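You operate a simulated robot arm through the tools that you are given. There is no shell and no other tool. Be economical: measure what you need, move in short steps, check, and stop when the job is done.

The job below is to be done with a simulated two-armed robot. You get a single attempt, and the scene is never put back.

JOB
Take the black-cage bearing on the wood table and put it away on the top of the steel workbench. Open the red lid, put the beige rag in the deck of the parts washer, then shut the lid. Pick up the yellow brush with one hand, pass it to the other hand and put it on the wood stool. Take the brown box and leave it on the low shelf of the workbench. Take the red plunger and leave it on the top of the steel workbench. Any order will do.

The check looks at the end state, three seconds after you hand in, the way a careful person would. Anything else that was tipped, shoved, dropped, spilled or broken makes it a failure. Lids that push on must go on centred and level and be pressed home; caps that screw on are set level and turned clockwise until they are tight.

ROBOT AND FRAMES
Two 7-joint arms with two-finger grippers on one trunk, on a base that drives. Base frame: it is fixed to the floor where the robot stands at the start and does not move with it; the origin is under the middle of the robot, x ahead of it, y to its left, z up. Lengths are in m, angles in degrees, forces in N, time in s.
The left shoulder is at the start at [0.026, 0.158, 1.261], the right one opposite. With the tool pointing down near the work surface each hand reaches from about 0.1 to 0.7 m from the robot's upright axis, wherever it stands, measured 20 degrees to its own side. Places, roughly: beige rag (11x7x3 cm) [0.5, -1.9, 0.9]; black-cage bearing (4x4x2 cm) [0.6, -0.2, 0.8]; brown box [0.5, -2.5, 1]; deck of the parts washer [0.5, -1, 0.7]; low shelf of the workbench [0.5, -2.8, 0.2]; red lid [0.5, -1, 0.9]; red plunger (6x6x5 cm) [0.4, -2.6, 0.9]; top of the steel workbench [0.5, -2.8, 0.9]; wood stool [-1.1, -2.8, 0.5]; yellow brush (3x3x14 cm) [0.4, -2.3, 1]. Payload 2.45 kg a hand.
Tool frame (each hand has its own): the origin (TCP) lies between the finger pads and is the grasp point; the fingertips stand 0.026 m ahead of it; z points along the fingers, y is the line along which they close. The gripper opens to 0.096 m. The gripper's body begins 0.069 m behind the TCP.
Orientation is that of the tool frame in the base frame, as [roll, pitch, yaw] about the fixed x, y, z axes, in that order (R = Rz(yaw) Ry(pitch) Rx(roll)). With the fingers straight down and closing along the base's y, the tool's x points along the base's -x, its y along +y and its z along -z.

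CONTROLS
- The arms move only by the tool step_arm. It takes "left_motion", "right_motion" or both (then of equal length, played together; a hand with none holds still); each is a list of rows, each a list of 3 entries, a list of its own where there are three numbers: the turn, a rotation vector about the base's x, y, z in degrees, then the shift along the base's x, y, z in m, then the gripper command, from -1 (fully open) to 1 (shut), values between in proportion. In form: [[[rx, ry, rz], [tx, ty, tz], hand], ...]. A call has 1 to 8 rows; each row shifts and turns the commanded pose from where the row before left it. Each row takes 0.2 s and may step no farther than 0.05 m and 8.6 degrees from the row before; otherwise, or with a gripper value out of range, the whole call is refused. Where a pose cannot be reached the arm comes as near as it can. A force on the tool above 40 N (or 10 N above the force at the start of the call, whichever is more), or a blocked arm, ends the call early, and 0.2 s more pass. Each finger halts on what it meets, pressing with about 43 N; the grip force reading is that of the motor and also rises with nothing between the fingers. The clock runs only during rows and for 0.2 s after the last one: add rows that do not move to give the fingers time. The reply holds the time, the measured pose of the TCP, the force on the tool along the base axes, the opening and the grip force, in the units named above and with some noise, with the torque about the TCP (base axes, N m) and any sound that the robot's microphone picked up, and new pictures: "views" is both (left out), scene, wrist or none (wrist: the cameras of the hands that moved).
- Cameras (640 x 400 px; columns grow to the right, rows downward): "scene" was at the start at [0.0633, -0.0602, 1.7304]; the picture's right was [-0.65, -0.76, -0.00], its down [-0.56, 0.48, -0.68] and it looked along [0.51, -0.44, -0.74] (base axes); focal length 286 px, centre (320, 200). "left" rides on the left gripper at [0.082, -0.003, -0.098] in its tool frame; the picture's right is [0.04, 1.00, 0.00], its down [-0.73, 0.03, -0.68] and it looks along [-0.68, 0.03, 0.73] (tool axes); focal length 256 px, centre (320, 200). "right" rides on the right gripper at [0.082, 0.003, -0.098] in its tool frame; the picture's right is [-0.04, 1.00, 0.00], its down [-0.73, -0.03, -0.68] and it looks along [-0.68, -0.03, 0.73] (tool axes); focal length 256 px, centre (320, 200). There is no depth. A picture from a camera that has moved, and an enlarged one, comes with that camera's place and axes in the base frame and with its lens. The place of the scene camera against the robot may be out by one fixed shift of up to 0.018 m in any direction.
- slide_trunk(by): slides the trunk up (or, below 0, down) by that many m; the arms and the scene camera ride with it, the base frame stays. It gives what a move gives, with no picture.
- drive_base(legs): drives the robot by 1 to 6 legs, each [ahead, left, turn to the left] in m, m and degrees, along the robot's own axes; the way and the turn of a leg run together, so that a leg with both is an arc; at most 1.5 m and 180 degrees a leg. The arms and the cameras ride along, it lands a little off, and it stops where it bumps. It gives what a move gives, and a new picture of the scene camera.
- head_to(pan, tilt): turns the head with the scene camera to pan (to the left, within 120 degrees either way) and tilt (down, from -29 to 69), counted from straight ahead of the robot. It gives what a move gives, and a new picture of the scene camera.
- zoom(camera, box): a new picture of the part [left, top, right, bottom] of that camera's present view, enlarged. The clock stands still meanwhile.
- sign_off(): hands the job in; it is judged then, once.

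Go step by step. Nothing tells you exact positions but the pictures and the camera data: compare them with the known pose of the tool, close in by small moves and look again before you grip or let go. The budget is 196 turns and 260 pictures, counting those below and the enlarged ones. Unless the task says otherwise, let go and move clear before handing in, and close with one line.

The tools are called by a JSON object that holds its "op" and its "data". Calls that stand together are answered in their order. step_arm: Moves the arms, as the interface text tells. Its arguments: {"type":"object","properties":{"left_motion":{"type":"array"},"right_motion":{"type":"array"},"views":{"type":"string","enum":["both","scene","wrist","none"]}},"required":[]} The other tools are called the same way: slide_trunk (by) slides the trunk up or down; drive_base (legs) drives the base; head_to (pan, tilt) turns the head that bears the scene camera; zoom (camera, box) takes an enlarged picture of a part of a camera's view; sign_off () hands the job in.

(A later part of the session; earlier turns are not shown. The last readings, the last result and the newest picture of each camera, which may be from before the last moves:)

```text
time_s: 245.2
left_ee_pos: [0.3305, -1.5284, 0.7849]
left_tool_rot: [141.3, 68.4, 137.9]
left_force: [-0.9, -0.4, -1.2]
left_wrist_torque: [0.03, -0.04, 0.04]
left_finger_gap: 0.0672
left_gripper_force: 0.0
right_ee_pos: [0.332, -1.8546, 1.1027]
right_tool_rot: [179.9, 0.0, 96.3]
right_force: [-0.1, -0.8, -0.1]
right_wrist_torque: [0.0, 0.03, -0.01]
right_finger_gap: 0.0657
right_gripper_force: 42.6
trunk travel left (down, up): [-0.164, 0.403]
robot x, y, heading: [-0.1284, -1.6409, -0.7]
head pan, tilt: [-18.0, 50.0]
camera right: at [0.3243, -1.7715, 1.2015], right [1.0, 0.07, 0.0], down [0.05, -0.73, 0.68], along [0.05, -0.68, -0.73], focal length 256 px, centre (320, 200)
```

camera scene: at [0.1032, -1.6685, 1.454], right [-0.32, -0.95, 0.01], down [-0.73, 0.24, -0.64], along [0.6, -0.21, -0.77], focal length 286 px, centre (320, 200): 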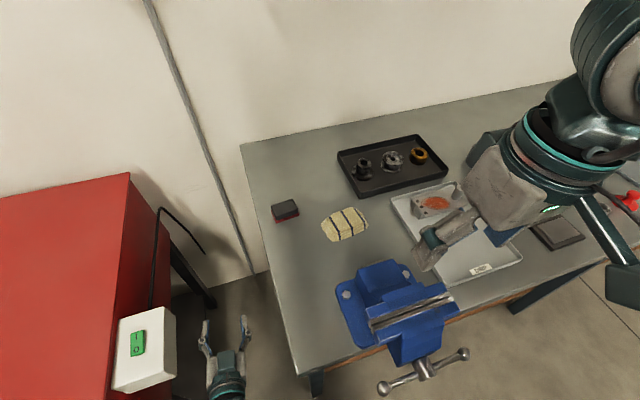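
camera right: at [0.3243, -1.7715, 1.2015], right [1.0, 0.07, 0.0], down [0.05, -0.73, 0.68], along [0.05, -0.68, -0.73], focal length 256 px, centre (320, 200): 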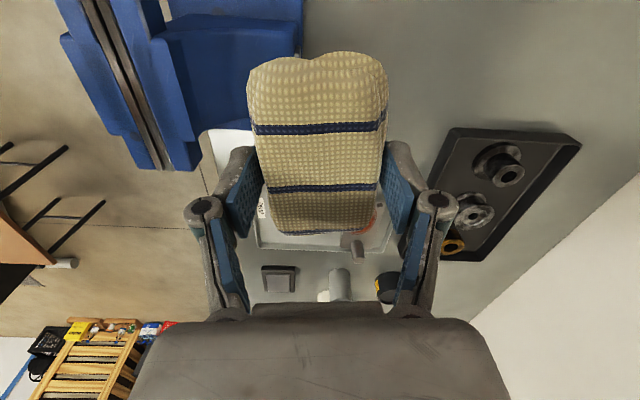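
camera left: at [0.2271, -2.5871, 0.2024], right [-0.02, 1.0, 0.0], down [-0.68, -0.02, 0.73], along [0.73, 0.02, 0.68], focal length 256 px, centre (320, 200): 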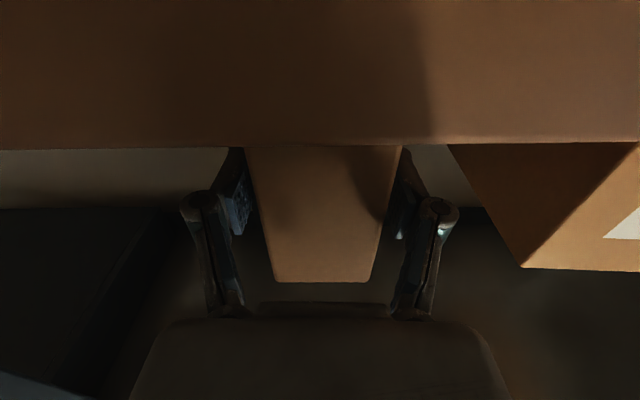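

The rag is held. I back straight out, then drive left to the washer.

{"op": "drive_base", "data": {"legs": [[-0.48, 0, 0.8], [0, 0.53, 0]]}}

{"op": "head_to", "data": {"pan": 8, "tilt": 45}}

```text
time_s: 250.7
left_ee_pos: [-0.1567, -0.9908, 0.7843]
left_tool_rot: [141.1, 68.3, 138.8]
left_force: [0.2, -0.4, 0.0]
left_wrist_torque: [-0.02, -0.03, -0.01]
left_finger_gap: 0.0672
left_gripper_force: 0.1
right_ee_pos: [-0.1501, -1.3153, 1.1026]
right_tool_rot: [179.8, 0.0, 97.1]
right_force: [-0.5, -0.3, 0.1]
right_wrist_torque: [-0.03, 0.02, -0.02]
right_finger_gap: 0.0658
right_gripper_force: 42.6
trunk travel left (down, up): [-0.164, 0.403]
robot x, y, heading: [-0.6124, -1.1099, 0.2]
head pan, tilt: [-18.0, 50.0]
camera scene: at [-0.3848, -1.1343, 1.4534], right [-0.31, -0.95, 0.0], down [-0.73, 0.24, -0.64], along [0.61, -0.2, -0.77], focal length 286 px, centre (320, 200)
```

scene: 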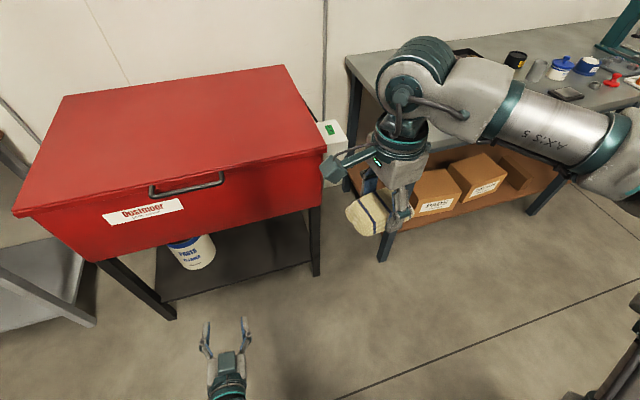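

```text
time_s: 251.6
left_ee_pos: [-0.1563, -0.9891, 0.7836]
left_tool_rot: [141.4, 68.4, 139.0]
left_force: [-0.2, 0.8, 0.7]
left_wrist_torque: [0.01, -0.01, 0.02]
left_finger_gap: 0.0673
left_gripper_force: 0.0
right_ee_pos: [-0.1498, -1.3149, 1.1025]
right_tool_rot: [179.9, -0.1, 97.1]
right_force: [-0.1, -0.7, -0.2]
right_wrist_torque: [0.02, -0.03, -0.01]
right_finger_gap: 0.0658
right_gripper_force: 43.3
trunk travel left (down, up): [-0.164, 0.403]
robot x, y, heading: [-0.6151, -1.1061, 0.2]
head pan, tilt: [8.0, 45.0]
camera scene: at [-0.373, -1.0976, 1.459], right [0.14, -0.99, 0.0], down [-0.7, -0.1, -0.7], along [0.7, 0.1, -0.71], focal length 286 px, centre (320, 200)
```

scene: 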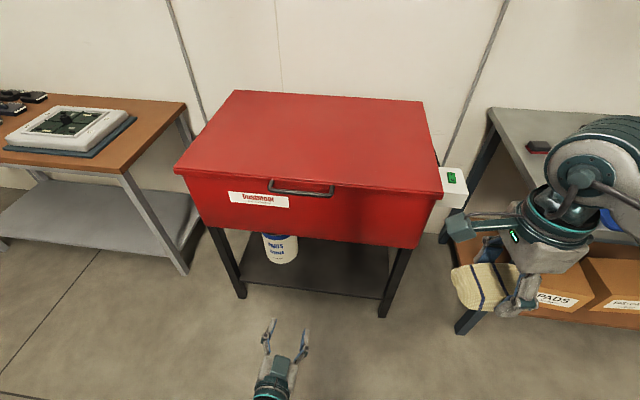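

The handle bar spans y≈-0.86…-1.06 at the lid's front. I straighten the left hand to point forward (closed), to hook under the bar, and look with its camera.

{"op": "step_arm", "data": {"left_motion": [[[-2.7, -3.3, 0], [0.02, 0, 0.01], 0.5], [[-2.7, -3.3, 0], [0.02, 0, 0.01], 1], [[-2.7, -3.3, 0], [0.02, 0, 0.01], 1], [[-2.7, -3.3, 0], [0.02, 0, 0.01], 1], [[-2.7, -3.3, 0], [0.02, 0, 0.01], 1], [[0, 0, 0], [0, 0, 0], 1]], "views": "wrist"}}

```text
time_s: 252.5
left_ee_pos: [-0.1298, -0.9953, 0.7454]
left_tool_rot: [166.1, 73.6, 163.0]
left_force: [0.4, -0.1, -1.1]
left_wrist_torque: [-0.03, -0.05, 0.04]
left_finger_gap: 0.0002
left_gripper_force: 28.3
right_ee_pos: [-0.1481, -1.3142, 1.103]
right_tool_rot: [-180.0, -0.1, 97.1]
right_force: [0.6, -0.5, -1.3]
right_wrist_torque: [-0.02, 0.11, 0.03]
right_finger_gap: 0.0657
right_gripper_force: 43.1
trunk travel left (down, up): [-0.164, 0.403]
robot x, y, heading: [-0.6089, -1.1094, 0.4]
head pan, tilt: [8.0, 45.0]
stopped in row 4 (left hand): the arm was blocked; the commanded pose is now the measured one
camera left: at [-0.246, -0.9864, 0.6947], right [0.05, 1.0, 0.03], down [-0.45, 0.0, 0.89], along [0.89, -0.06, 0.45], focal length 256 px, centre (320, 200)
```

left: 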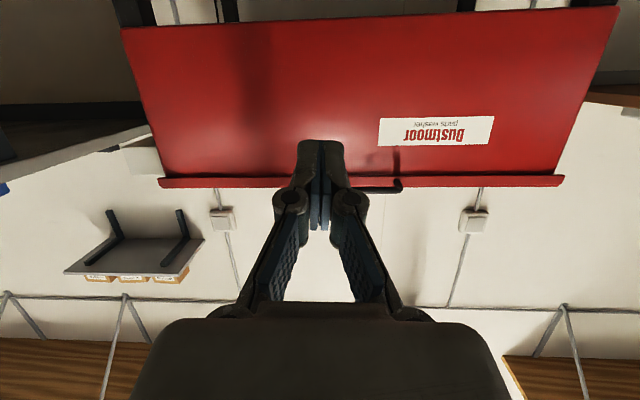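

{"op": "zoom", "data": {"camera": "left", "box": [240, 100, 480, 250]}}

{"op": "zoom", "data": {"camera": "scene", "box": [220, 160, 380, 260]}}

```text
2.67 times, centred on (360, 175) of left
camera zoom: at [-0.246, -0.9864, 0.6947], right [0.05, 1.0, 0.03], down [-0.45, 0.0, 0.89], along [0.89, -0.06, 0.45], focal length 683 px, centre (213, 267)
```

zoom: 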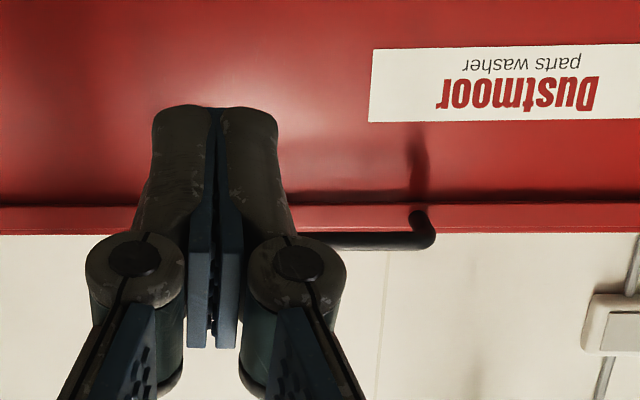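

```text
4.00 times, centred on (300, 210) of scene
camera zoom: at [-0.3695, -1.0976, 1.46], right [0.14, -0.99, 0.0], down [-0.71, -0.1, -0.7], along [0.69, 0.1, -0.71], focal length 1145 px, centre (400, 160)
```

zoom: 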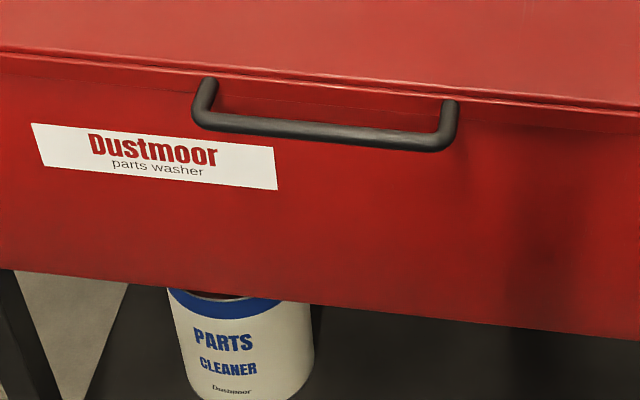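

The bar is at about x 0.195, z 0.897, y -0.87…-1.05, attached to the lid's edge. The left arm was too folded; I extend it forward first, then level it.

{"op": "step_arm", "data": {"left_motion": [[[0, 0, 0], [0.02, 0, 0.01], 1], [[0, 0, 0], [0.02, 0, 0.01], 1], [[0, 0, 0], [0.02, 0, 0.01], 1], [[0, 0, 0], [0.02, 0, 0.01], 1], [[0, -3, 0], [0.01, 0, 0.015], 1], [[0, -3, 0], [0.01, 0, 0.015], 1], [[0, -3, 0], [0, 0, 0.015], 1], [[0, -3, 0], [0, 0, 0.015], 1]], "views": "none"}}

```text
time_s: 253.2
left_ee_pos: [-0.1335, -0.9932, 0.6915]
left_tool_rot: [171.9, 63.7, 168.1]
left_force: [0.5, -0.1, -0.2]
left_wrist_torque: [0.01, -0.02, 0.0]
left_finger_gap: 0.0
left_gripper_force: 28.4
right_ee_pos: [-0.1512, -1.3126, 1.1059]
right_tool_rot: [179.9, 0.0, 97.0]
right_force: [1.6, -0.8, -1.2]
right_wrist_torque: [-0.02, 0.07, 0.0]
right_finger_gap: 0.0657
right_gripper_force: 42.8
trunk travel left (down, up): [-0.164, 0.403]
robot x, y, heading: [-0.6084, -1.1132, 0.1]
head pan, tilt: [8.0, 45.0]
stopped in row 3 (left hand): the arm was blocked; the commanded pose is now the measured one
```

It's blocked again; I look at the left arm's configuration.

{"op": "head_to", "data": {"pan": 35, "tilt": 66}}

```text
time_s: 254.1
left_ee_pos: [-0.1356, -0.9917, 0.695]
left_tool_rot: [171.8, 64.0, 168.0]
left_force: [-0.1, -0.8, -0.5]
left_wrist_torque: [0.01, 0.03, -0.05]
left_finger_gap: 0.0
left_gripper_force: 28.8
right_ee_pos: [-0.1573, -1.3119, 1.1093]
right_tool_rot: [179.5, 0.3, 97.0]
right_force: [0.1, 0.1, -0.3]
right_wrist_torque: [-0.01, 0.0, -0.01]
right_finger_gap: 0.0657
right_gripper_force: 42.9
trunk travel left (down, up): [-0.164, 0.403]
robot x, y, heading: [-0.6064, -1.1075, 0.1]
head pan, tilt: [35.0, 66.0]
camera scene: at [-0.4096, -1.0715, 1.4363], right [0.57, -0.82, 0.0], down [-0.75, -0.53, -0.4], along [0.33, 0.23, -0.92], focal length 286 px, centre (320, 200)
```

scene: 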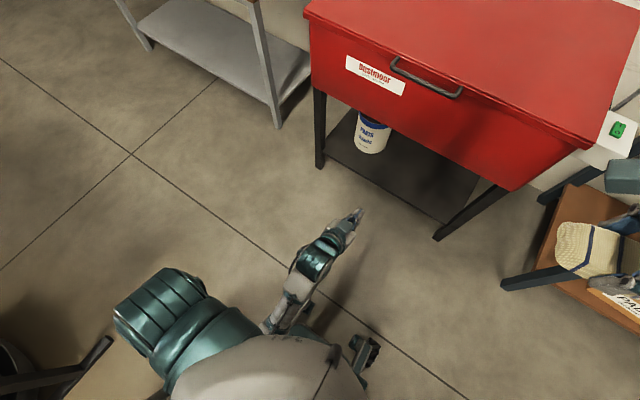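

The left elbow is tucked down near the base. Raising the trunk should free it.

{"op": "slide_trunk", "data": {"by": 0.15}}

{"op": "step_arm", "data": {"left_motion": [[[0, 0, 0], [0.015, 0.02, 0.015], 1], [[0, 0, 0], [0.015, 0.02, 0.015], 1], [[0, 0, 0], [0.015, 0.02, 0.015], 1], [[0, 0, 0], [0.015, 0.02, 0.015], 1], [[0, 0, 0], [0.015, 0.02, 0.015], 1], [[0, 0, 0], [0, 0, 0], 1]], "views": "scene"}}

```text
time_s: 255.9
left_ee_pos: [-0.1341, -0.9955, 0.8441]
left_tool_rot: [170.8, 64.2, 167.3]
left_force: [0.1, 0.3, -0.8]
left_wrist_torque: [-0.01, 0.01, 0.0]
left_finger_gap: 0.0004
left_gripper_force: 28.5
right_ee_pos: [-0.1558, -1.3177, 1.2543]
right_tool_rot: [179.7, -0.2, 97.1]
right_force: [-0.1, 0.3, -0.3]
right_wrist_torque: [-0.01, 0.0, -0.02]
right_finger_gap: 0.0659
right_gripper_force: 42.8
trunk travel left (down, up): [-0.314, 0.253]
robot x, y, heading: [-0.6111, -1.1117, 0.2]
head pan, tilt: [35.0, 66.0]
```

```text
time_s: 257.3
left_ee_pos: [-0.0579, -0.8976, 0.9198]
left_tool_rot: [170.8, 64.3, 167.2]
left_force: [-0.6, -0.4, -0.2]
left_wrist_torque: [0.03, 0.02, -0.01]
left_finger_gap: 0.0
left_gripper_force: 27.9
right_ee_pos: [-0.1572, -1.3194, 1.2545]
right_tool_rot: [179.4, -0.2, 97.1]
right_force: [0.1, 0.4, -0.1]
right_wrist_torque: [0.01, 0.0, 0.04]
right_finger_gap: 0.0657
right_gripper_force: 43.2
trunk travel left (down, up): [-0.314, 0.253]
robot x, y, heading: [-0.6154, -1.1104, 0.2]
head pan, tilt: [35.0, 66.0]
camera scene: at [-0.5247, -1.0793, 1.5925], right [0.57, -0.82, 0.0], down [-0.75, -0.52, -0.4], along [0.33, 0.23, -0.91], focal length 286 px, centre (320, 200)
```

scene: 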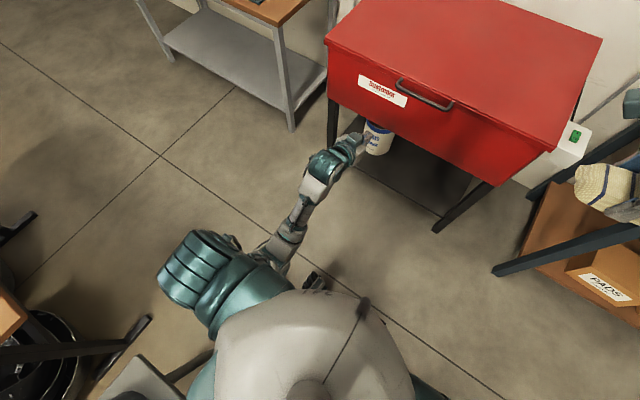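

Freed. Now levelling the left hand to point forward.

{"op": "step_arm", "data": {"left_motion": [[[-1, -6, 0], [0.01, -0.005, 0], 1], [[-1, -6, 0], [0.01, -0.005, 0], 1], [[-1, -6, 0], [0.01, -0.01, 0], 1], [[-1, -6, 0], [0.01, -0.01, -0.01], 1], [[0, 0, 0], [0, -0.01, -0.01], 1], [[0, 0, 0], [0, 0, 0], 1]], "views": "wrist"}}

```text
time_s: 258.7
left_ee_pos: [-0.0179, -0.9359, 0.8997]
left_tool_rot: [126.5, 88.0, 123.1]
left_force: [-0.3, -1.0, -0.4]
left_wrist_torque: [0.0, 0.01, 0.02]
left_finger_gap: 0.0001
left_gripper_force: 28.9
right_ee_pos: [-0.1581, -1.3192, 1.2548]
right_tool_rot: [179.4, -0.2, 97.1]
right_force: [-0.5, -0.6, -0.8]
right_wrist_torque: [-0.03, 0.0, -0.02]
right_finger_gap: 0.0658
right_gripper_force: 43.1
trunk travel left (down, up): [-0.314, 0.253]
robot x, y, heading: [-0.6107, -1.1067, 0.3]
head pan, tilt: [35.0, 66.0]
camera left: at [-0.1184, -0.9313, 0.8204], right [0.06, 1.0, -0.01], down [-0.66, 0.05, 0.75], along [0.75, -0.04, 0.66], focal length 256 px, centre (320, 200)
```

left: 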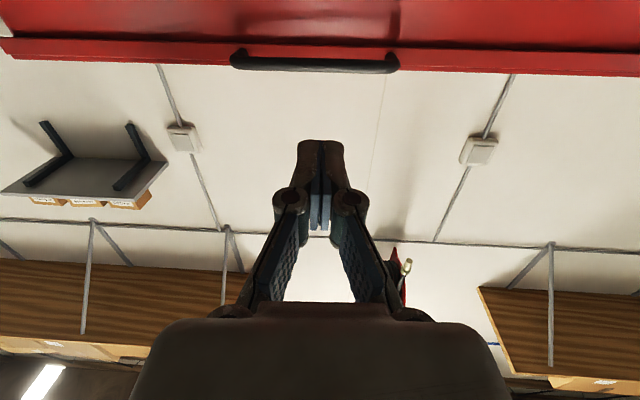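

The bar is clearly seen at [0.195, -0.956, 0.897]. I lower the hand to pass just under it and drive in.

{"op": "step_arm", "data": {"left_motion": [[[0, 0, 0], [0, -0.01, -0.013], 1], [[0, 0, 0], [0, -0.01, -0.013], 1], [[0, 0, 0], [0, 0, 0], 1]], "views": "none"}}

{"op": "drive_base", "data": {"legs": [[0.17, 0, 0]]}}

{"op": "step_arm", "data": {"left_motion": [[[0, 0, 0], [0, 0, 0], 1]], "views": "wrist"}}

```text
time_s: 259.5
left_ee_pos: [-0.018, -0.9557, 0.8739]
left_tool_rot: [127.1, 88.0, 123.7]
left_force: [-0.6, -0.7, 0.0]
left_wrist_torque: [-0.02, 0.02, -0.04]
left_finger_gap: 0.0
left_gripper_force: 28.5
right_ee_pos: [-0.1567, -1.3189, 1.2552]
right_tool_rot: [179.5, -0.2, 97.1]
right_force: [-0.1, 0.8, 0.3]
right_wrist_torque: [-0.03, 0.02, 0.0]
right_finger_gap: 0.0661
right_gripper_force: 42.6
trunk travel left (down, up): [-0.314, 0.253]
robot x, y, heading: [-0.6136, -1.1125, -0.1]
head pan, tilt: [35.0, 66.0]
```

```text
time_s: 260.9
left_ee_pos: [0.1498, -0.9547, 0.8742]
left_tool_rot: [126.2, 88.0, 122.9]
left_force: [0.4, 0.3, 1.3]
left_wrist_torque: [-0.02, 0.0, 0.03]
left_finger_gap: 0.0
left_gripper_force: 28.7
right_ee_pos: [0.0113, -1.3184, 1.2549]
right_tool_rot: [179.5, -0.2, 97.1]
right_force: [1.4, 0.0, -0.1]
right_wrist_torque: [0.01, 0.04, -0.03]
right_finger_gap: 0.0659
right_gripper_force: 42.7
trunk travel left (down, up): [-0.314, 0.253]
robot x, y, heading: [-0.4437, -1.1097, 0.2]
head pan, tilt: [35.0, 66.0]
camera scene: at [-0.3585, -1.0802, 1.5926], right [0.58, -0.82, 0.0], down [-0.75, -0.52, -0.41], along [0.33, 0.23, -0.91], focal length 286 px, centre (320, 200)
```

scene: 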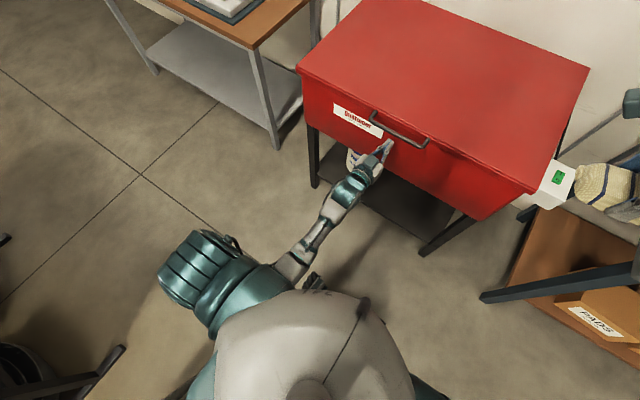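

```text
time_s: 261.3
left_ee_pos: [0.1462, -0.9541, 0.8751]
left_tool_rot: [122.9, 88.1, 119.5]
left_force: [-1.1, -1.0, -0.4]
left_wrist_torque: [0.01, 0.0, -0.01]
left_finger_gap: 0.0
left_gripper_force: 28.6
right_ee_pos: [0.0055, -1.3185, 1.2563]
right_tool_rot: [179.3, -0.2, 97.1]
right_force: [-0.4, 0.3, 0.1]
right_wrist_torque: [0.02, -0.02, -0.01]
right_finger_gap: 0.0655
right_gripper_force: 43.4
trunk travel left (down, up): [-0.314, 0.253]
robot x, y, heading: [-0.4434, -1.1095, 0.1]
head pan, tilt: [35.0, 66.0]
camera left: at [0.0474, -0.9495, 0.7964], right [0.06, 1.0, -0.01], down [-0.66, 0.05, 0.75], along [0.75, -0.03, 0.67], focal length 256 px, centre (320, 200)
```

left: 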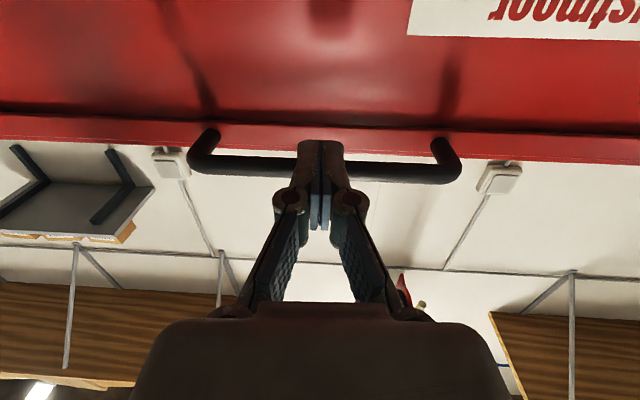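

The fingers point right below the bar. Moving 6 cm forward so it rests over them.

{"op": "step_arm", "data": {"left_motion": [[[0, 0, 0], [0.02, 0, 0], 1], [[0, 0, 0], [0.02, 0, 0], 1], [[0, 0, 0], [0.018, 0, 0], 1], [[0, 0, 0], [0, 0, 0], 1]]}}

```text
time_s: 262.3
left_ee_pos: [0.2064, -0.9551, 0.8765]
left_tool_rot: [124.1, 88.0, 120.8]
left_force: [0.7, 1.0, -0.2]
left_wrist_torque: [-0.01, -0.05, 0.02]
left_finger_gap: 0.0003
left_gripper_force: 28.4
right_ee_pos: [0.0088, -1.319, 1.2552]
right_tool_rot: [179.4, -0.2, 97.1]
right_force: [-1.0, -0.3, -0.7]
right_wrist_torque: [0.03, 0.02, 0.05]
right_finger_gap: 0.0658
right_gripper_force: 43.0
trunk travel left (down, up): [-0.314, 0.253]
robot x, y, heading: [-0.4434, -1.1095, 0.2]
head pan, tilt: [35.0, 66.0]
camera scene: at [-0.3566, -1.08, 1.5925], right [0.57, -0.82, 0.0], down [-0.75, -0.52, -0.4], along [0.33, 0.23, -0.91], focal length 286 px, centre (320, 200)
camera left: at [0.1065, -0.9501, 0.7968], right [0.06, 1.0, -0.01], down [-0.66, 0.05, 0.75], along [0.75, -0.03, 0.66], focal length 256 px, centre (320, 200)
```

scene: 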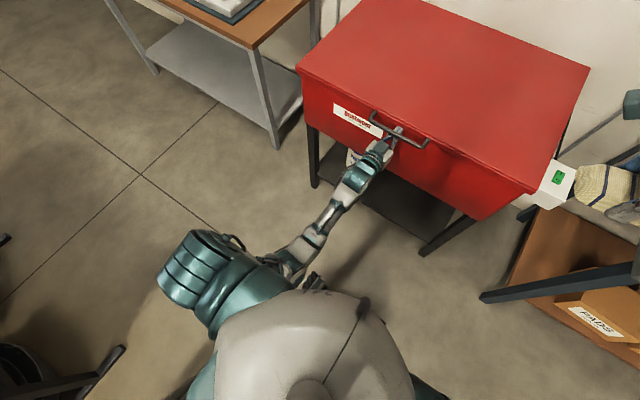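
left: 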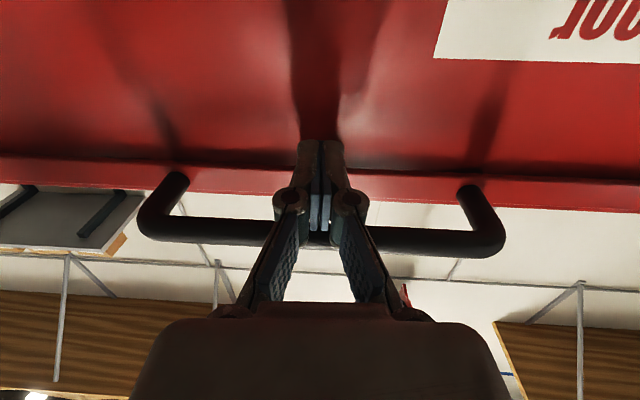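

The fingers are inside under the handle. Lifting gently and watching the force.

{"op": "step_arm", "data": {"left_motion": [[[0, 0, 0], [0, 0, 0.01], 1], [[0, 0, 0], [0, 0, 0.015], 1], [[0, 0, 0], [0, 0, 0.02], 1], [[0, 0, 0], [0.002, 0, 0.02], 1], [[0, 0, 0], [0.004, 0, 0.02], 1], [[0, 0, 0], [0.005, 0, 0.02], 1], [[0, 0, 0], [0, 0, 0], 1]]}}

```text
time_s: 263.9
left_ee_pos: [0.2193, -0.9547, 0.9793]
left_tool_rot: [125.0, 88.0, 121.7]
left_force: [0.8, -0.2, -1.4]
left_wrist_torque: [-0.03, -0.03, -0.01]
left_finger_gap: 0.0003
left_gripper_force: 28.0
right_ee_pos: [0.0091, -1.3178, 1.2556]
right_tool_rot: [179.5, -0.2, 97.2]
right_force: [0.0, -0.1, -0.6]
right_wrist_torque: [0.04, 0.01, 0.0]
right_finger_gap: 0.0656
right_gripper_force: 43.2
trunk travel left (down, up): [-0.314, 0.253]
robot x, y, heading: [-0.4444, -1.1095, 0.3]
head pan, tilt: [35.0, 66.0]
camera scene: at [-0.3555, -1.0798, 1.5924], right [0.57, -0.82, 0.0], down [-0.75, -0.52, -0.4], along [0.33, 0.23, -0.91], focal length 286 px, centre (320, 200)
camera left: at [0.1192, -0.9501, 0.9008], right [0.06, 1.0, -0.01], down [-0.66, 0.05, 0.75], along [0.75, -0.03, 0.66], focal length 256 px, centre (320, 200)
```

scene: 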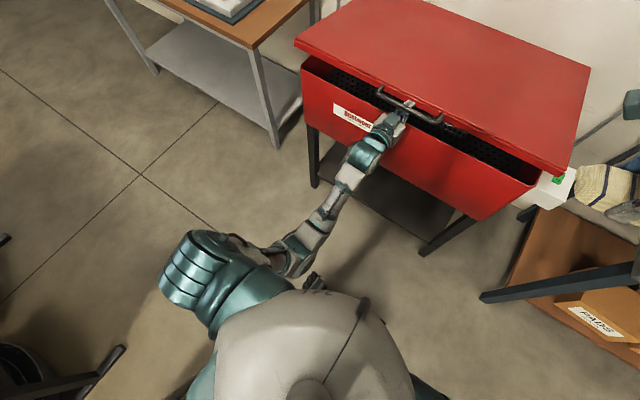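
left: 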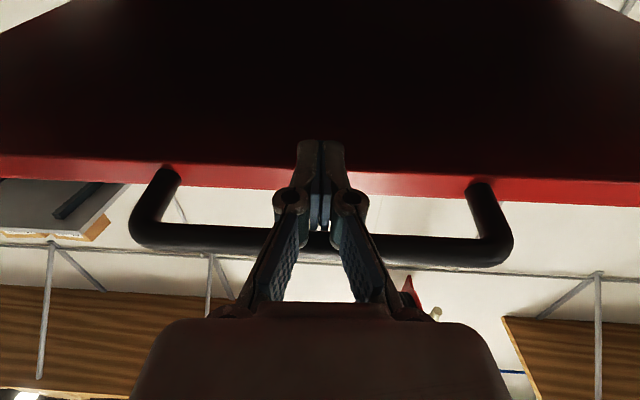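

The lid lifts easily. I continue along its arc, tilting the hand with it.

{"op": "step_arm", "data": {"left_motion": [[[0, 3, 0], [0.008, 0, 0.03], 1], [[0, 3, 0], [0.009, 0, 0.03], 1], [[0, 3, 0], [0.011, 0, 0.03], 1], [[0, 3, 0], [0.012, 0, 0.03], 1], [[0, 3, 0], [0.013, 0, 0.03], 1], [[0, 3, 0], [0.014, 0, 0.03], 1], [[0, 0, 0], [0, 0, 0], 1]]}}

```text
time_s: 265.5
left_ee_pos: [0.2845, -0.9538, 1.1597]
left_tool_rot: [178.5, 70.9, 174.8]
left_force: [-0.2, 0.3, 0.0]
left_wrist_torque: [-0.01, -0.01, 0.02]
left_finger_gap: 0.0001
left_gripper_force: 28.5
right_ee_pos: [0.0078, -1.3184, 1.2561]
right_tool_rot: [179.4, -0.2, 97.0]
right_force: [-0.5, 0.6, -0.4]
right_wrist_torque: [0.0, 0.01, 0.01]
right_finger_gap: 0.066
right_gripper_force: 43.0
trunk travel left (down, up): [-0.314, 0.253]
robot x, y, heading: [-0.442, -1.1098, -0.0]
head pan, tilt: [35.0, 66.0]
camera scene: at [-0.355, -1.08, 1.5924], right [0.57, -0.82, 0.0], down [-0.75, -0.52, -0.4], along [0.33, 0.23, -0.91], focal length 286 px, centre (320, 200)
camera left: at [0.1653, -0.9494, 1.1157], right [0.05, 1.0, -0.03], down [-0.4, 0.05, 0.92], along [0.92, -0.03, 0.4], focal length 256 px, centre (320, 200)
```

scene: 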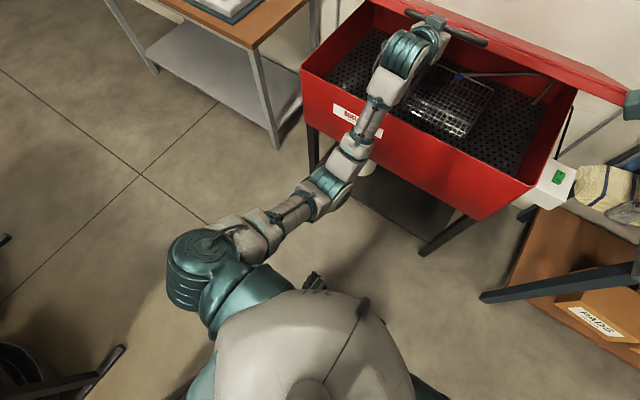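
left: 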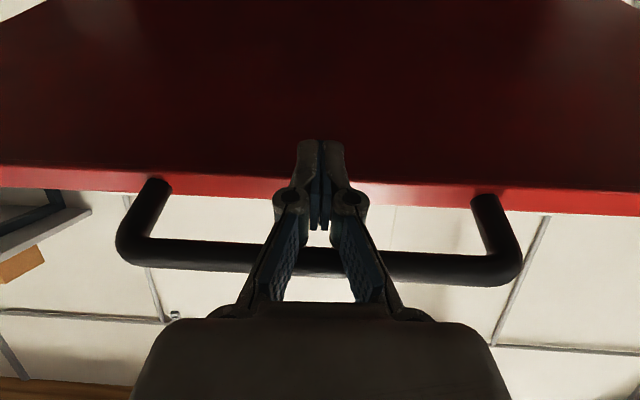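

Opening well; inside are a dark deck and a wire basket. I continue opening, alternating arm lift and small forward drives.

{"op": "step_arm", "data": {"left_motion": [[[0, 3, 0], [0.014, 0, 0.025], 1], [[0, 3, 0], [0.016, 0, 0.025], 1], [[0, 3, 0], [0.018, 0, 0.025], 1], [[0, 0, 0], [0, 0, 0], 1]], "views": "none"}}

{"op": "drive_base", "data": {"legs": [[0.05, 0, 0]]}}

{"op": "step_arm", "data": {"left_motion": [[[0, 3, 0], [0.0, 0, 0.03], 1], [[0, 3, 0], [0.0, 0, 0.03], 1], [[0, 0, 0], [0, 0, 0], 1]], "views": "both"}}

```text
time_s: 266.5
left_ee_pos: [0.3318, -0.9549, 1.2346]
left_tool_rot: [-180.0, 62.0, 176.5]
left_force: [0.5, -0.3, 0.0]
left_wrist_torque: [0.0, 0.04, 0.0]
left_finger_gap: 0.0
left_gripper_force: 28.9
right_ee_pos: [0.0093, -1.3181, 1.2558]
right_tool_rot: [179.4, -0.2, 97.0]
right_force: [-0.3, 0.2, 0.2]
right_wrist_torque: [0.0, -0.02, 0.02]
right_finger_gap: 0.0657
right_gripper_force: 43.3
trunk travel left (down, up): [-0.314, 0.253]
robot x, y, heading: [-0.4429, -1.1092, 0.2]
head pan, tilt: [35.0, 66.0]
```

```text
time_s: 267.4
left_ee_pos: [0.3803, -0.9544, 1.2329]
left_tool_rot: [-179.9, 61.8, 176.5]
left_force: [0.0, -0.4, 0.6]
left_wrist_torque: [-0.02, 0.0, 0.0]
left_finger_gap: 0.0
left_gripper_force: 28.2
right_ee_pos: [0.0572, -1.3184, 1.2554]
right_tool_rot: [179.4, -0.2, 97.1]
right_force: [0.1, 0.1, -0.3]
right_wrist_torque: [0.02, 0.0, -0.03]
right_finger_gap: 0.0659
right_gripper_force: 43.0
trunk travel left (down, up): [-0.314, 0.253]
robot x, y, heading: [-0.3954, -1.1104, -0.2]
head pan, tilt: [35.0, 66.0]
camera scene: at [-0.3078, -1.0796, 1.5924], right [0.57, -0.82, 0.0], down [-0.75, -0.52, -0.4], along [0.33, 0.23, -0.91], focal length 286 px, centre (320, 200)
```

scene: 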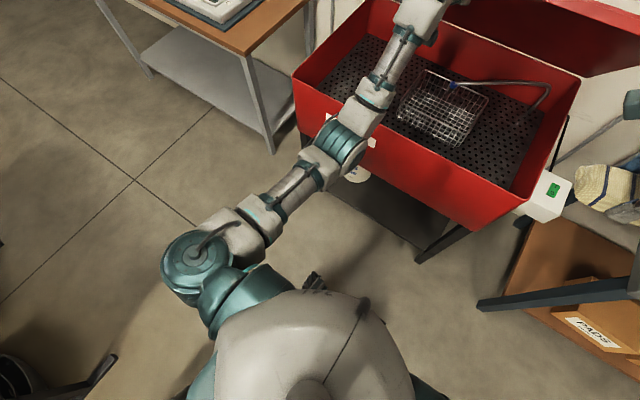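

```text
time_s: 268.2
left_ee_pos: [0.3782, -0.9528, 1.2927]
left_tool_rot: [-179.2, 56.0, 177.0]
left_force: [0.0, 0.0, 0.7]
left_wrist_torque: [-0.02, 0.0, 0.0]
left_finger_gap: 0.0
left_gripper_force: 28.2
right_ee_pos: [0.0551, -1.3183, 1.2569]
right_tool_rot: [179.3, -0.3, 97.0]
right_force: [0.5, 0.2, -0.4]
right_wrist_torque: [0.0, 0.03, 0.0]
right_finger_gap: 0.0658
right_gripper_force: 43.2
trunk travel left (down, up): [-0.314, 0.253]
robot x, y, heading: [-0.3972, -1.1101, 0.4]
head pan, tilt: [35.0, 66.0]
camera scene: at [-0.3047, -1.0802, 1.5922], right [0.57, -0.82, 0.0], down [-0.75, -0.52, -0.4], along [0.33, 0.23, -0.92], focal length 286 px, centre (320, 200)
camera left: at [0.2519, -0.9488, 1.2811], right [0.04, 1.0, -0.04], down [-0.15, 0.05, 0.99], along [0.99, -0.03, 0.15], focal length 256 px, centre (320, 200)
```

scene: 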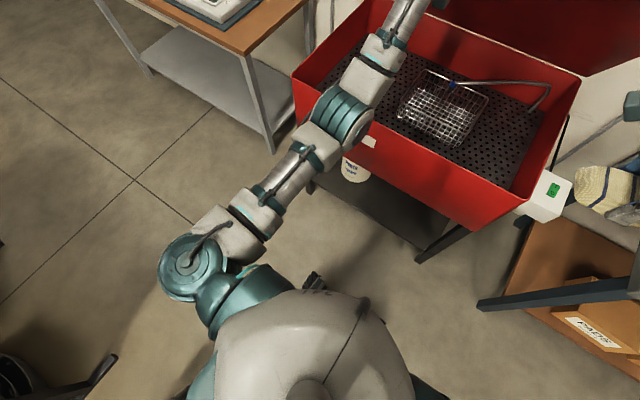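
left: 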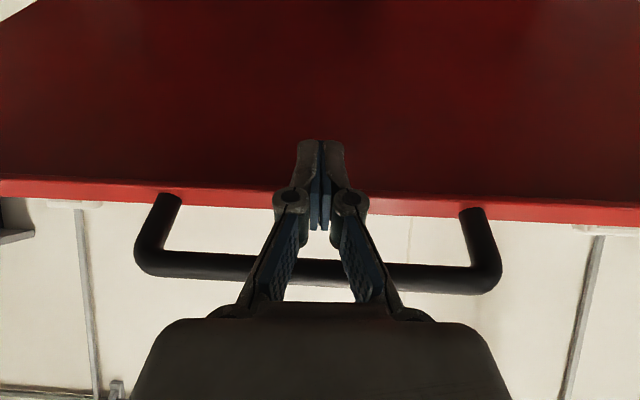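

Lid at ~45°. Continuing to about 65–70°.

{"op": "step_arm", "data": {"left_motion": [[[0, 3, 0], [0.015, 0, 0.025], 1], [[0, 3, 0], [0.015, 0, 0.025], 1], [[0, 3, 0], [0.015, 0, 0.02], 1], [[0, 0, 0], [0, 0, 0], 1]], "views": "none"}}

{"op": "drive_base", "data": {"legs": [[0.07, 0, 0]]}}

{"op": "step_arm", "data": {"left_motion": [[[0, 3, 0], [0.01, 0, 0.025], 1], [[0, 3, 0], [0.01, 0, 0.02], 1], [[0, 3, 0], [0.015, 0, 0.015], 1], [[0, 3, 0], [0.02, 0, 0.01], 1], [[0, 0, 0], [0, 0, 0], 1]], "views": "wrist"}}

{"op": "head_to", "data": {"pan": 5, "tilt": 30}}

```text
time_s: 269.2
left_ee_pos: [0.3686, -0.9511, 1.3248]
left_tool_rot: [-178.4, 48.0, 177.6]
left_force: [0.8, 0.6, 0.0]
left_wrist_torque: [0.01, 0.03, -0.01]
left_finger_gap: 0.0
left_gripper_force: 28.3
left hand out of reach, approached as far as the arm can: row 2, 3
right_ee_pos: [0.0543, -1.3181, 1.2568]
right_tool_rot: [179.2, -0.2, 97.2]
right_force: [-1.3, -0.8, -0.6]
right_wrist_torque: [0.06, -0.01, 0.01]
right_finger_gap: 0.0659
right_gripper_force: 42.7
trunk travel left (down, up): [-0.314, 0.253]
robot x, y, heading: [-0.3945, -1.1059, 0.3]
head pan, tilt: [35.0, 66.0]
```

```text
time_s: 270.2
left_ee_pos: [0.4337, -0.9502, 1.328]
left_tool_rot: [-178.5, 48.2, 177.6]
left_force: [-0.3, -0.6, -0.5]
left_wrist_torque: [-0.01, -0.01, 0.03]
left_finger_gap: 0.0002
left_gripper_force: 28.4
right_ee_pos: [0.1188, -1.3173, 1.2583]
right_tool_rot: [179.2, -0.2, 97.1]
right_force: [0.2, -0.3, -0.8]
right_wrist_torque: [0.02, 0.03, 0.0]
right_finger_gap: 0.0658
right_gripper_force: 43.3
trunk travel left (down, up): [-0.314, 0.253]
robot x, y, heading: [-0.3278, -1.1081, 0.3]
head pan, tilt: [35.0, 66.0]
camera scene: at [-0.244, -1.0789, 1.5929], right [0.57, -0.82, 0.0], down [-0.75, -0.52, -0.41], along [0.33, 0.23, -0.91], focal length 286 px, centre (320, 200)
```

scene: 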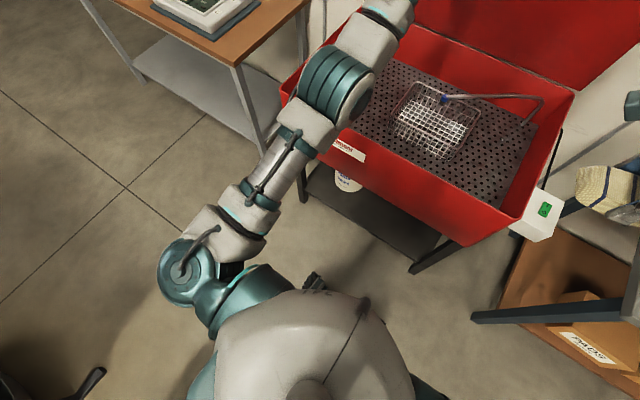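

```text
time_s: 271.4
left_ee_pos: [0.399, -0.9438, 1.3312]
left_tool_rot: [-178.0, 37.5, 177.9]
left_force: [-0.1, 0.3, 0.5]
left_wrist_torque: [0.02, -0.03, 0.0]
left_finger_gap: 0.0
left_gripper_force: 28.2
left hand out of reach, approached as far as the arm can: row 1, 2, 3, 4
right_ee_pos: [0.1208, -1.3188, 1.2587]
right_tool_rot: [179.1, -0.2, 97.2]
right_force: [0.4, -0.9, -0.8]
right_wrist_torque: [-0.02, 0.0, -0.01]
right_finger_gap: 0.0659
right_gripper_force: 43.1
trunk travel left (down, up): [-0.314, 0.253]
robot x, y, heading: [-0.3248, -1.1096, 0.2]
head pan, tilt: [35.0, 66.0]
camera left: at [0.274, -0.9391, 1.3594], right [0.03, 1.0, -0.05], down [0.17, 0.05, 0.98], along [0.98, -0.03, -0.17], focal length 256 px, centre (320, 200)
```

left: 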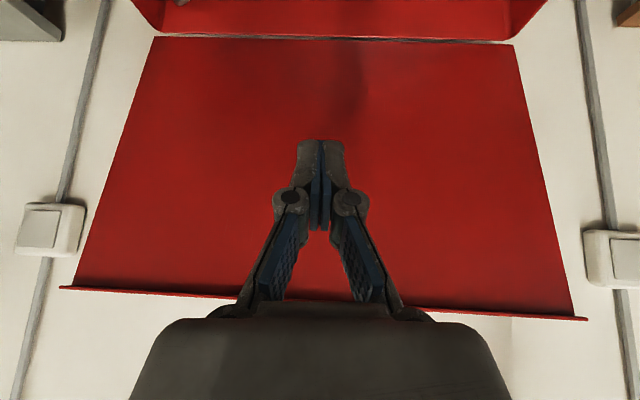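

```text
time_s: 272.5
left_ee_pos: [0.3968, -0.9444, 1.3322]
left_tool_rot: [-178.0, 37.6, 177.9]
left_force: [-0.1, 0.3, 0.0]
left_wrist_torque: [0.03, -0.02, -0.03]
left_finger_gap: 0.0
left_gripper_force: 28.5
right_ee_pos: [0.1209, -1.3181, 1.2597]
right_tool_rot: [179.2, -0.2, 97.1]
right_force: [-0.4, 0.5, -0.5]
right_wrist_torque: [-0.01, -0.01, 0.0]
right_finger_gap: 0.0656
right_gripper_force: 42.3
trunk travel left (down, up): [-0.314, 0.253]
robot x, y, heading: [-0.3249, -1.1066, 0.0]
head pan, tilt: [5.0, 30.0]
camera scene: at [-0.1959, -1.1058, 1.6408], right [0.09, -1.0, 0.0], down [-0.5, -0.04, -0.86], along [0.86, 0.08, -0.5], focal length 286 px, centre (320, 200)
```

scene: 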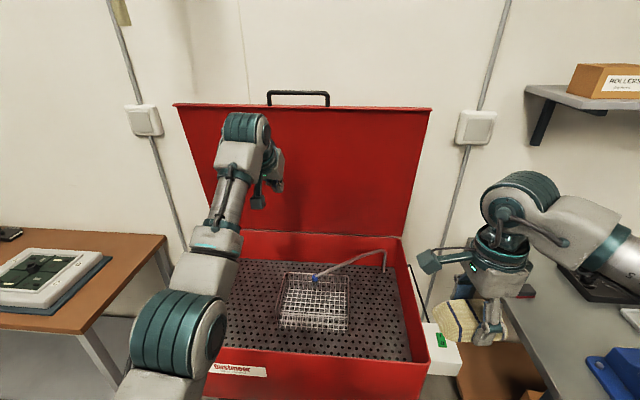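

The lid now stands fully open by itself. I withdraw the left hand and turn the right hand back so the rag's long side runs along x.

{"op": "step_arm", "data": {"left_motion": [[[0, 0, 0], [-0.035, 0.01, -0.01], 1], [[0, 0, 0], [-0.035, 0.01, -0.01], 1], [[0, 0, 0], [-0.035, 0.01, -0.01], 1], [[0, 0, 0], [-0.035, 0.01, -0.01], 1], [[0, 0, 0], [-0.035, 0.01, -0.01], 1], [[0, 0, 0], [-0.035, 0.01, -0.01], 1], [[0, 0, 0], [-0.03, 0.01, 0], 1], [[0, 0, 0], [0, 0, 0], 1]], "right_motion": [[[0, 0, 7.5], [0, 0, 0], 1], [[0, 0, 7.5], [0, 0, 0], 1], [[0, 0, 7.5], [0, 0, 0], 1], [[0, 0, 7.5], [0, 0, 0], 1], [[0, 0, 7.5], [0, 0, 0], 1], [[0, 0, 7.5], [0, 0, 0], 1], [[0, 0, 7.5], [0, 0, 0], 1], [[0, 0, 7.5], [0, 0, 0], 1]], "views": "none"}}

{"op": "step_arm", "data": {"right_motion": [[[0, 0, 7.5], [0, 0, 0], 1], [[0, 0, 7.5], [0, 0, 0], 1], [[0, 0, 7.5], [0, 0, 0], 1], [[0, 0, 0], [0, 0, 0], 1]], "views": "none"}}

{"op": "drive_base", "data": {"legs": [[0.22, 0.03, 0]]}}

{"op": "head_to", "data": {"pan": -5, "tilt": 52}}

```text
time_s: 274.3
left_ee_pos: [0.1547, -0.8687, 1.2691]
left_tool_rot: [-177.8, 36.0, 178.1]
left_force: [0.2, -0.5, 0.2]
left_wrist_torque: [0.02, -0.01, -0.02]
left_finger_gap: 0.0
left_gripper_force: 28.2
right_ee_pos: [0.1204, -1.3143, 1.2585]
right_tool_rot: [179.2, -0.3, 157.3]
right_force: [0.9, -0.4, -0.2]
right_wrist_torque: [-0.02, 0.0, 0.01]
right_finger_gap: 0.0654
right_gripper_force: 42.9
trunk travel left (down, up): [-0.314, 0.253]
robot x, y, heading: [-0.3296, -1.1118, 0.1]
head pan, tilt: [5.0, 30.0]
```

```text
time_s: 275.3
left_ee_pos: [0.1546, -0.8724, 1.2721]
left_tool_rot: [-177.9, 36.2, 177.9]
left_force: [1.0, -0.7, 0.2]
left_wrist_torque: [0.03, 0.0, 0.0]
left_finger_gap: 0.0
left_gripper_force: 28.9
right_ee_pos: [0.1202, -1.3155, 1.2585]
right_tool_rot: [179.1, -0.3, 179.7]
right_force: [0.9, 1.2, -0.6]
right_wrist_torque: [0.01, 0.04, 0.0]
right_finger_gap: 0.0659
right_gripper_force: 43.1
trunk travel left (down, up): [-0.314, 0.253]
robot x, y, heading: [-0.3241, -1.108, 0.1]
head pan, tilt: [5.0, 30.0]
```

```text
time_s: 277.0
left_ee_pos: [0.371, -0.8396, 1.2713]
left_tool_rot: [-177.9, 36.2, 178.2]
left_force: [1.0, -1.0, 0.3]
left_wrist_torque: [-0.04, -0.03, -0.01]
left_finger_gap: 0.0
left_gripper_force: 29.1
right_ee_pos: [0.3388, -1.2863, 1.2589]
right_tool_rot: [179.0, -0.1, 179.7]
right_force: [-0.6, 0.3, -0.8]
right_wrist_torque: [-0.01, 0.04, -0.03]
right_finger_gap: 0.0659
right_gripper_force: 43.0
trunk travel left (down, up): [-0.314, 0.253]
robot x, y, heading: [-0.1075, -1.0758, 0.0]
head pan, tilt: [5.0, 30.0]
camera scene: at [0.021, -1.0743, 1.6412], right [0.09, -1.0, 0.0], down [-0.5, -0.04, -0.86], along [0.86, 0.08, -0.5], focal length 286 px, centre (320, 200)
```

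scene: 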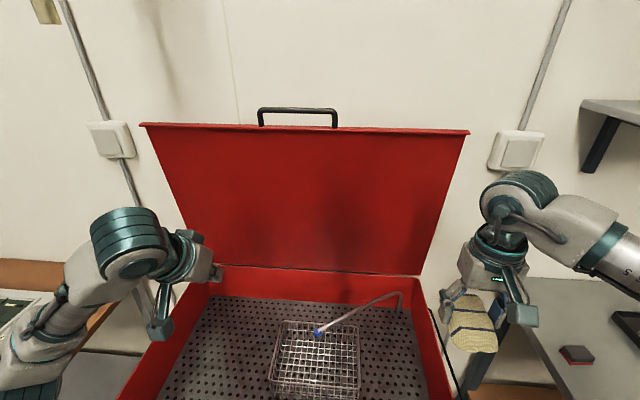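

```text
time_s: 277.8
left_ee_pos: [0.3708, -0.8404, 1.2718]
left_tool_rot: [-177.9, 36.3, 178.1]
left_force: [0.4, -0.6, 0.3]
left_wrist_torque: [0.01, -0.02, 0.0]
left_finger_gap: 0.0
left_gripper_force: 29.0
right_ee_pos: [0.336, -1.2842, 1.2601]
right_tool_rot: [179.1, 0.0, 179.7]
right_force: [0.6, -0.7, -1.1]
right_wrist_torque: [-0.04, -0.01, 0.01]
right_finger_gap: 0.0659
right_gripper_force: 42.9
trunk travel left (down, up): [-0.314, 0.253]
robot x, y, heading: [-0.1077, -1.0789, -0.0]
head pan, tilt: [-5.0, 52.0]
camera scene: at [0.008, -1.0884, 1.6088], right [-0.08, -1.0, 0.0], down [-0.79, 0.07, -0.61], along [0.61, -0.05, -0.79], focal length 286 px, centre (320, 200)
```

scene: 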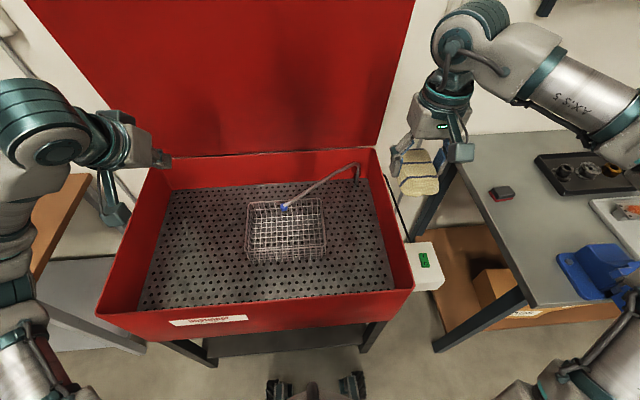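

The free deck strip right of the basket is centred near [0.43, -1.245]. I lower the trunk for reach and move the rag over it.

{"op": "slide_trunk", "data": {"by": -0.13}}

{"op": "step_arm", "data": {"right_motion": [[[0, 0, 0], [0.02, 0.008, -0.02], 1], [[0, 0, 0], [0.02, 0.008, -0.03], 1], [[0, 0, 0], [0.02, 0.008, -0.03], 1], [[0, 0, 0], [0.02, 0.008, -0.03], 1], [[0, 0, 0], [0.014, 0.007, -0.03], 1], [[0, 0, 0], [0, 0, 0], 1]]}}

```text
time_s: 279.4
left_ee_pos: [0.3695, -0.8397, 1.1443]
left_tool_rot: [-177.9, 36.4, 178.1]
left_force: [-0.7, -0.4, 0.5]
left_wrist_torque: [0.0, 0.01, 0.01]
left_finger_gap: 0.0002
left_gripper_force: 28.8
right_ee_pos: [0.3366, -1.2855, 1.1328]
right_tool_rot: [178.9, 0.2, 179.6]
right_force: [0.0, 0.2, -0.9]
right_wrist_torque: [-0.01, 0.0, 0.01]
right_finger_gap: 0.0658
right_gripper_force: 42.6
trunk travel left (down, up): [-0.184, 0.383]
robot x, y, heading: [-0.108, -1.0783, 0.2]
head pan, tilt: [-5.0, 52.0]
```

```text
time_s: 280.8
left_ee_pos: [0.3697, -0.8389, 1.1425]
left_tool_rot: [-177.9, 36.4, 178.1]
left_force: [0.3, -0.3, -0.3]
left_wrist_torque: [-0.01, -0.03, -0.01]
left_finger_gap: 0.0001
left_gripper_force: 28.6
right_ee_pos: [0.4307, -1.2466, 0.991]
right_tool_rot: [179.0, 0.0, 179.7]
right_force: [-0.5, 0.1, -0.3]
right_wrist_torque: [-0.02, 0.0, 0.01]
right_finger_gap: 0.0657
right_gripper_force: 43.5
trunk travel left (down, up): [-0.184, 0.383]
robot x, y, heading: [-0.1036, -1.082, 0.1]
head pan, tilt: [-5.0, 52.0]
camera scene: at [0.1029, -1.0875, 1.4727], right [-0.08, -1.0, 0.0], down [-0.79, 0.07, -0.61], along [0.61, -0.05, -0.79], focal length 286 px, centre (320, 200)
camera right: at [0.348, -1.2431, 1.0898], right [0.05, 1.0, 0.02], down [0.73, -0.04, 0.68], along [0.68, -0.02, -0.73], focal length 256 px, centre (320, 200)
```

scene: 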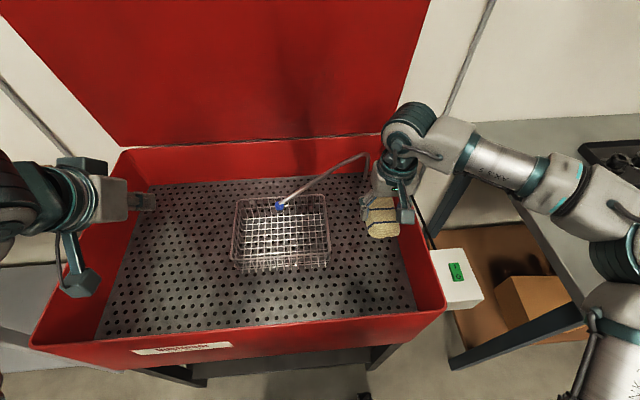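
right: 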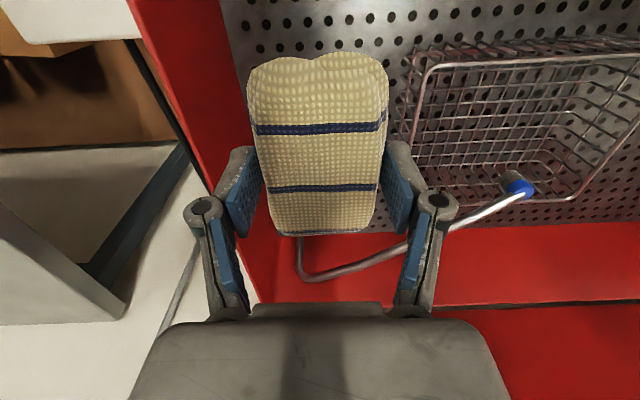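

Clearances look fine on both sides. Lowering the rag into the washer.

{"op": "step_arm", "data": {"right_motion": [[[0, 0, 0], [0, 0, -0.035], 1], [[0, 0, 0], [0, 0, -0.035], 1], [[0, 0, 0], [0, 0, -0.035], 1], [[0, 0, 0], [0, 0, -0.035], 1], [[0, 0, 0], [0, 0, -0.03], 1], [[0, 0, 0], [0, 0, 0], 1]]}}

```text
time_s: 282.2
left_ee_pos: [0.3698, -0.8398, 1.1427]
left_tool_rot: [-177.9, 36.3, 178.1]
left_force: [0.5, -0.4, -0.2]
left_wrist_torque: [0.02, 0.01, -0.02]
left_finger_gap: 0.0
left_gripper_force: 28.6
right_ee_pos: [0.4318, -1.247, 0.8216]
right_tool_rot: [179.1, 0.0, 179.7]
right_force: [0.7, -0.6, -0.2]
right_wrist_torque: [0.0, -0.01, -0.01]
right_finger_gap: 0.0657
right_gripper_force: 43.5
trunk travel left (down, up): [-0.184, 0.383]
robot x, y, heading: [-0.1018, -1.0791, 0.1]
head pan, tilt: [-5.0, 52.0]
camera scene: at [0.1035, -1.0875, 1.4726], right [-0.08, -1.0, 0.0], down [-0.79, 0.07, -0.61], along [0.61, -0.05, -0.79], focal length 286 px, centre (320, 200)
camera right: at [0.3481, -1.243, 0.919], right [0.05, 1.0, 0.02], down [0.73, -0.04, 0.68], along [0.68, -0.02, -0.73], focal length 256 px, centre (320, 200)
```

scene: 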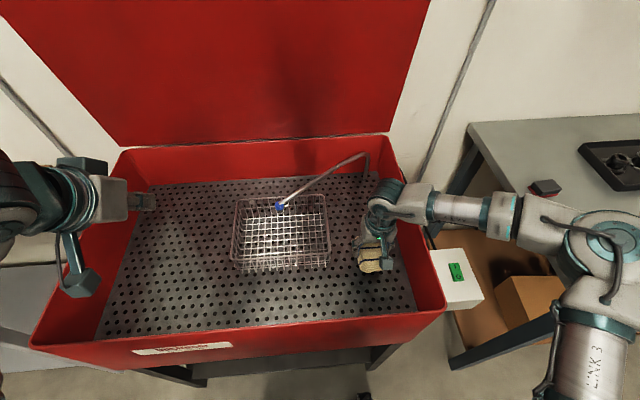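
right: 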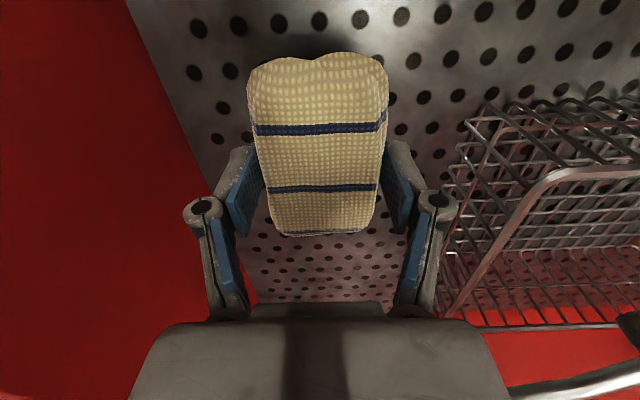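

Continuing down in small steps with a slight shift away from the basket.

{"op": "step_arm", "data": {"right_motion": [[[0, 0, 0], [0, -0.008, -0.01], 1], [[0, 0, 0], [0, 0, -0.01], 1], [[0, 0, 0], [0, 0, -0.01], 1], [[0, 0, 0], [0, 0, -0.008], 1], [[0, 0, 0], [0, 0, -0.006], 1], [[0, 0, 0], [0, 0, 0], 1]], "views": "wrist"}}

```text
time_s: 283.6
left_ee_pos: [0.3709, -0.8405, 1.1412]
left_tool_rot: [-177.8, 36.3, 178.2]
left_force: [0.3, -0.5, -0.2]
left_wrist_torque: [-0.04, 0.03, 0.02]
left_finger_gap: 0.0003
left_gripper_force: 28.6
right_ee_pos: [0.4323, -1.2545, 0.7753]
right_tool_rot: [179.1, 0.0, 179.8]
right_force: [0.5, 0.1, -0.8]
right_wrist_torque: [0.01, 0.01, -0.01]
right_finger_gap: 0.0658
right_gripper_force: 42.9
trunk travel left (down, up): [-0.184, 0.383]
robot x, y, heading: [-0.1089, -1.0775, 0.0]
head pan, tilt: [-5.0, 52.0]
camera right: at [0.3486, -1.2507, 0.8744], right [0.05, 1.0, 0.02], down [0.73, -0.04, 0.68], along [0.68, -0.02, -0.73], focal length 256 px, centre (320, 200)
```

right: 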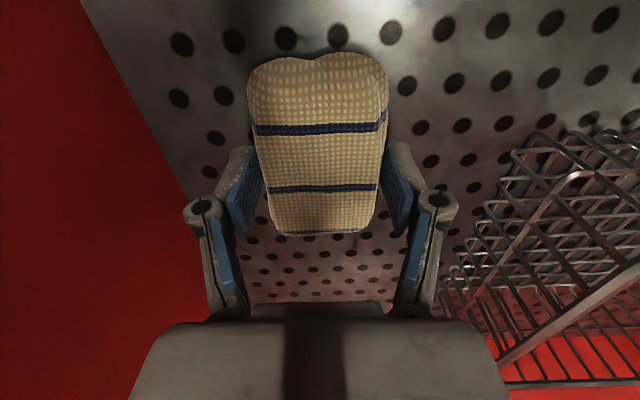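

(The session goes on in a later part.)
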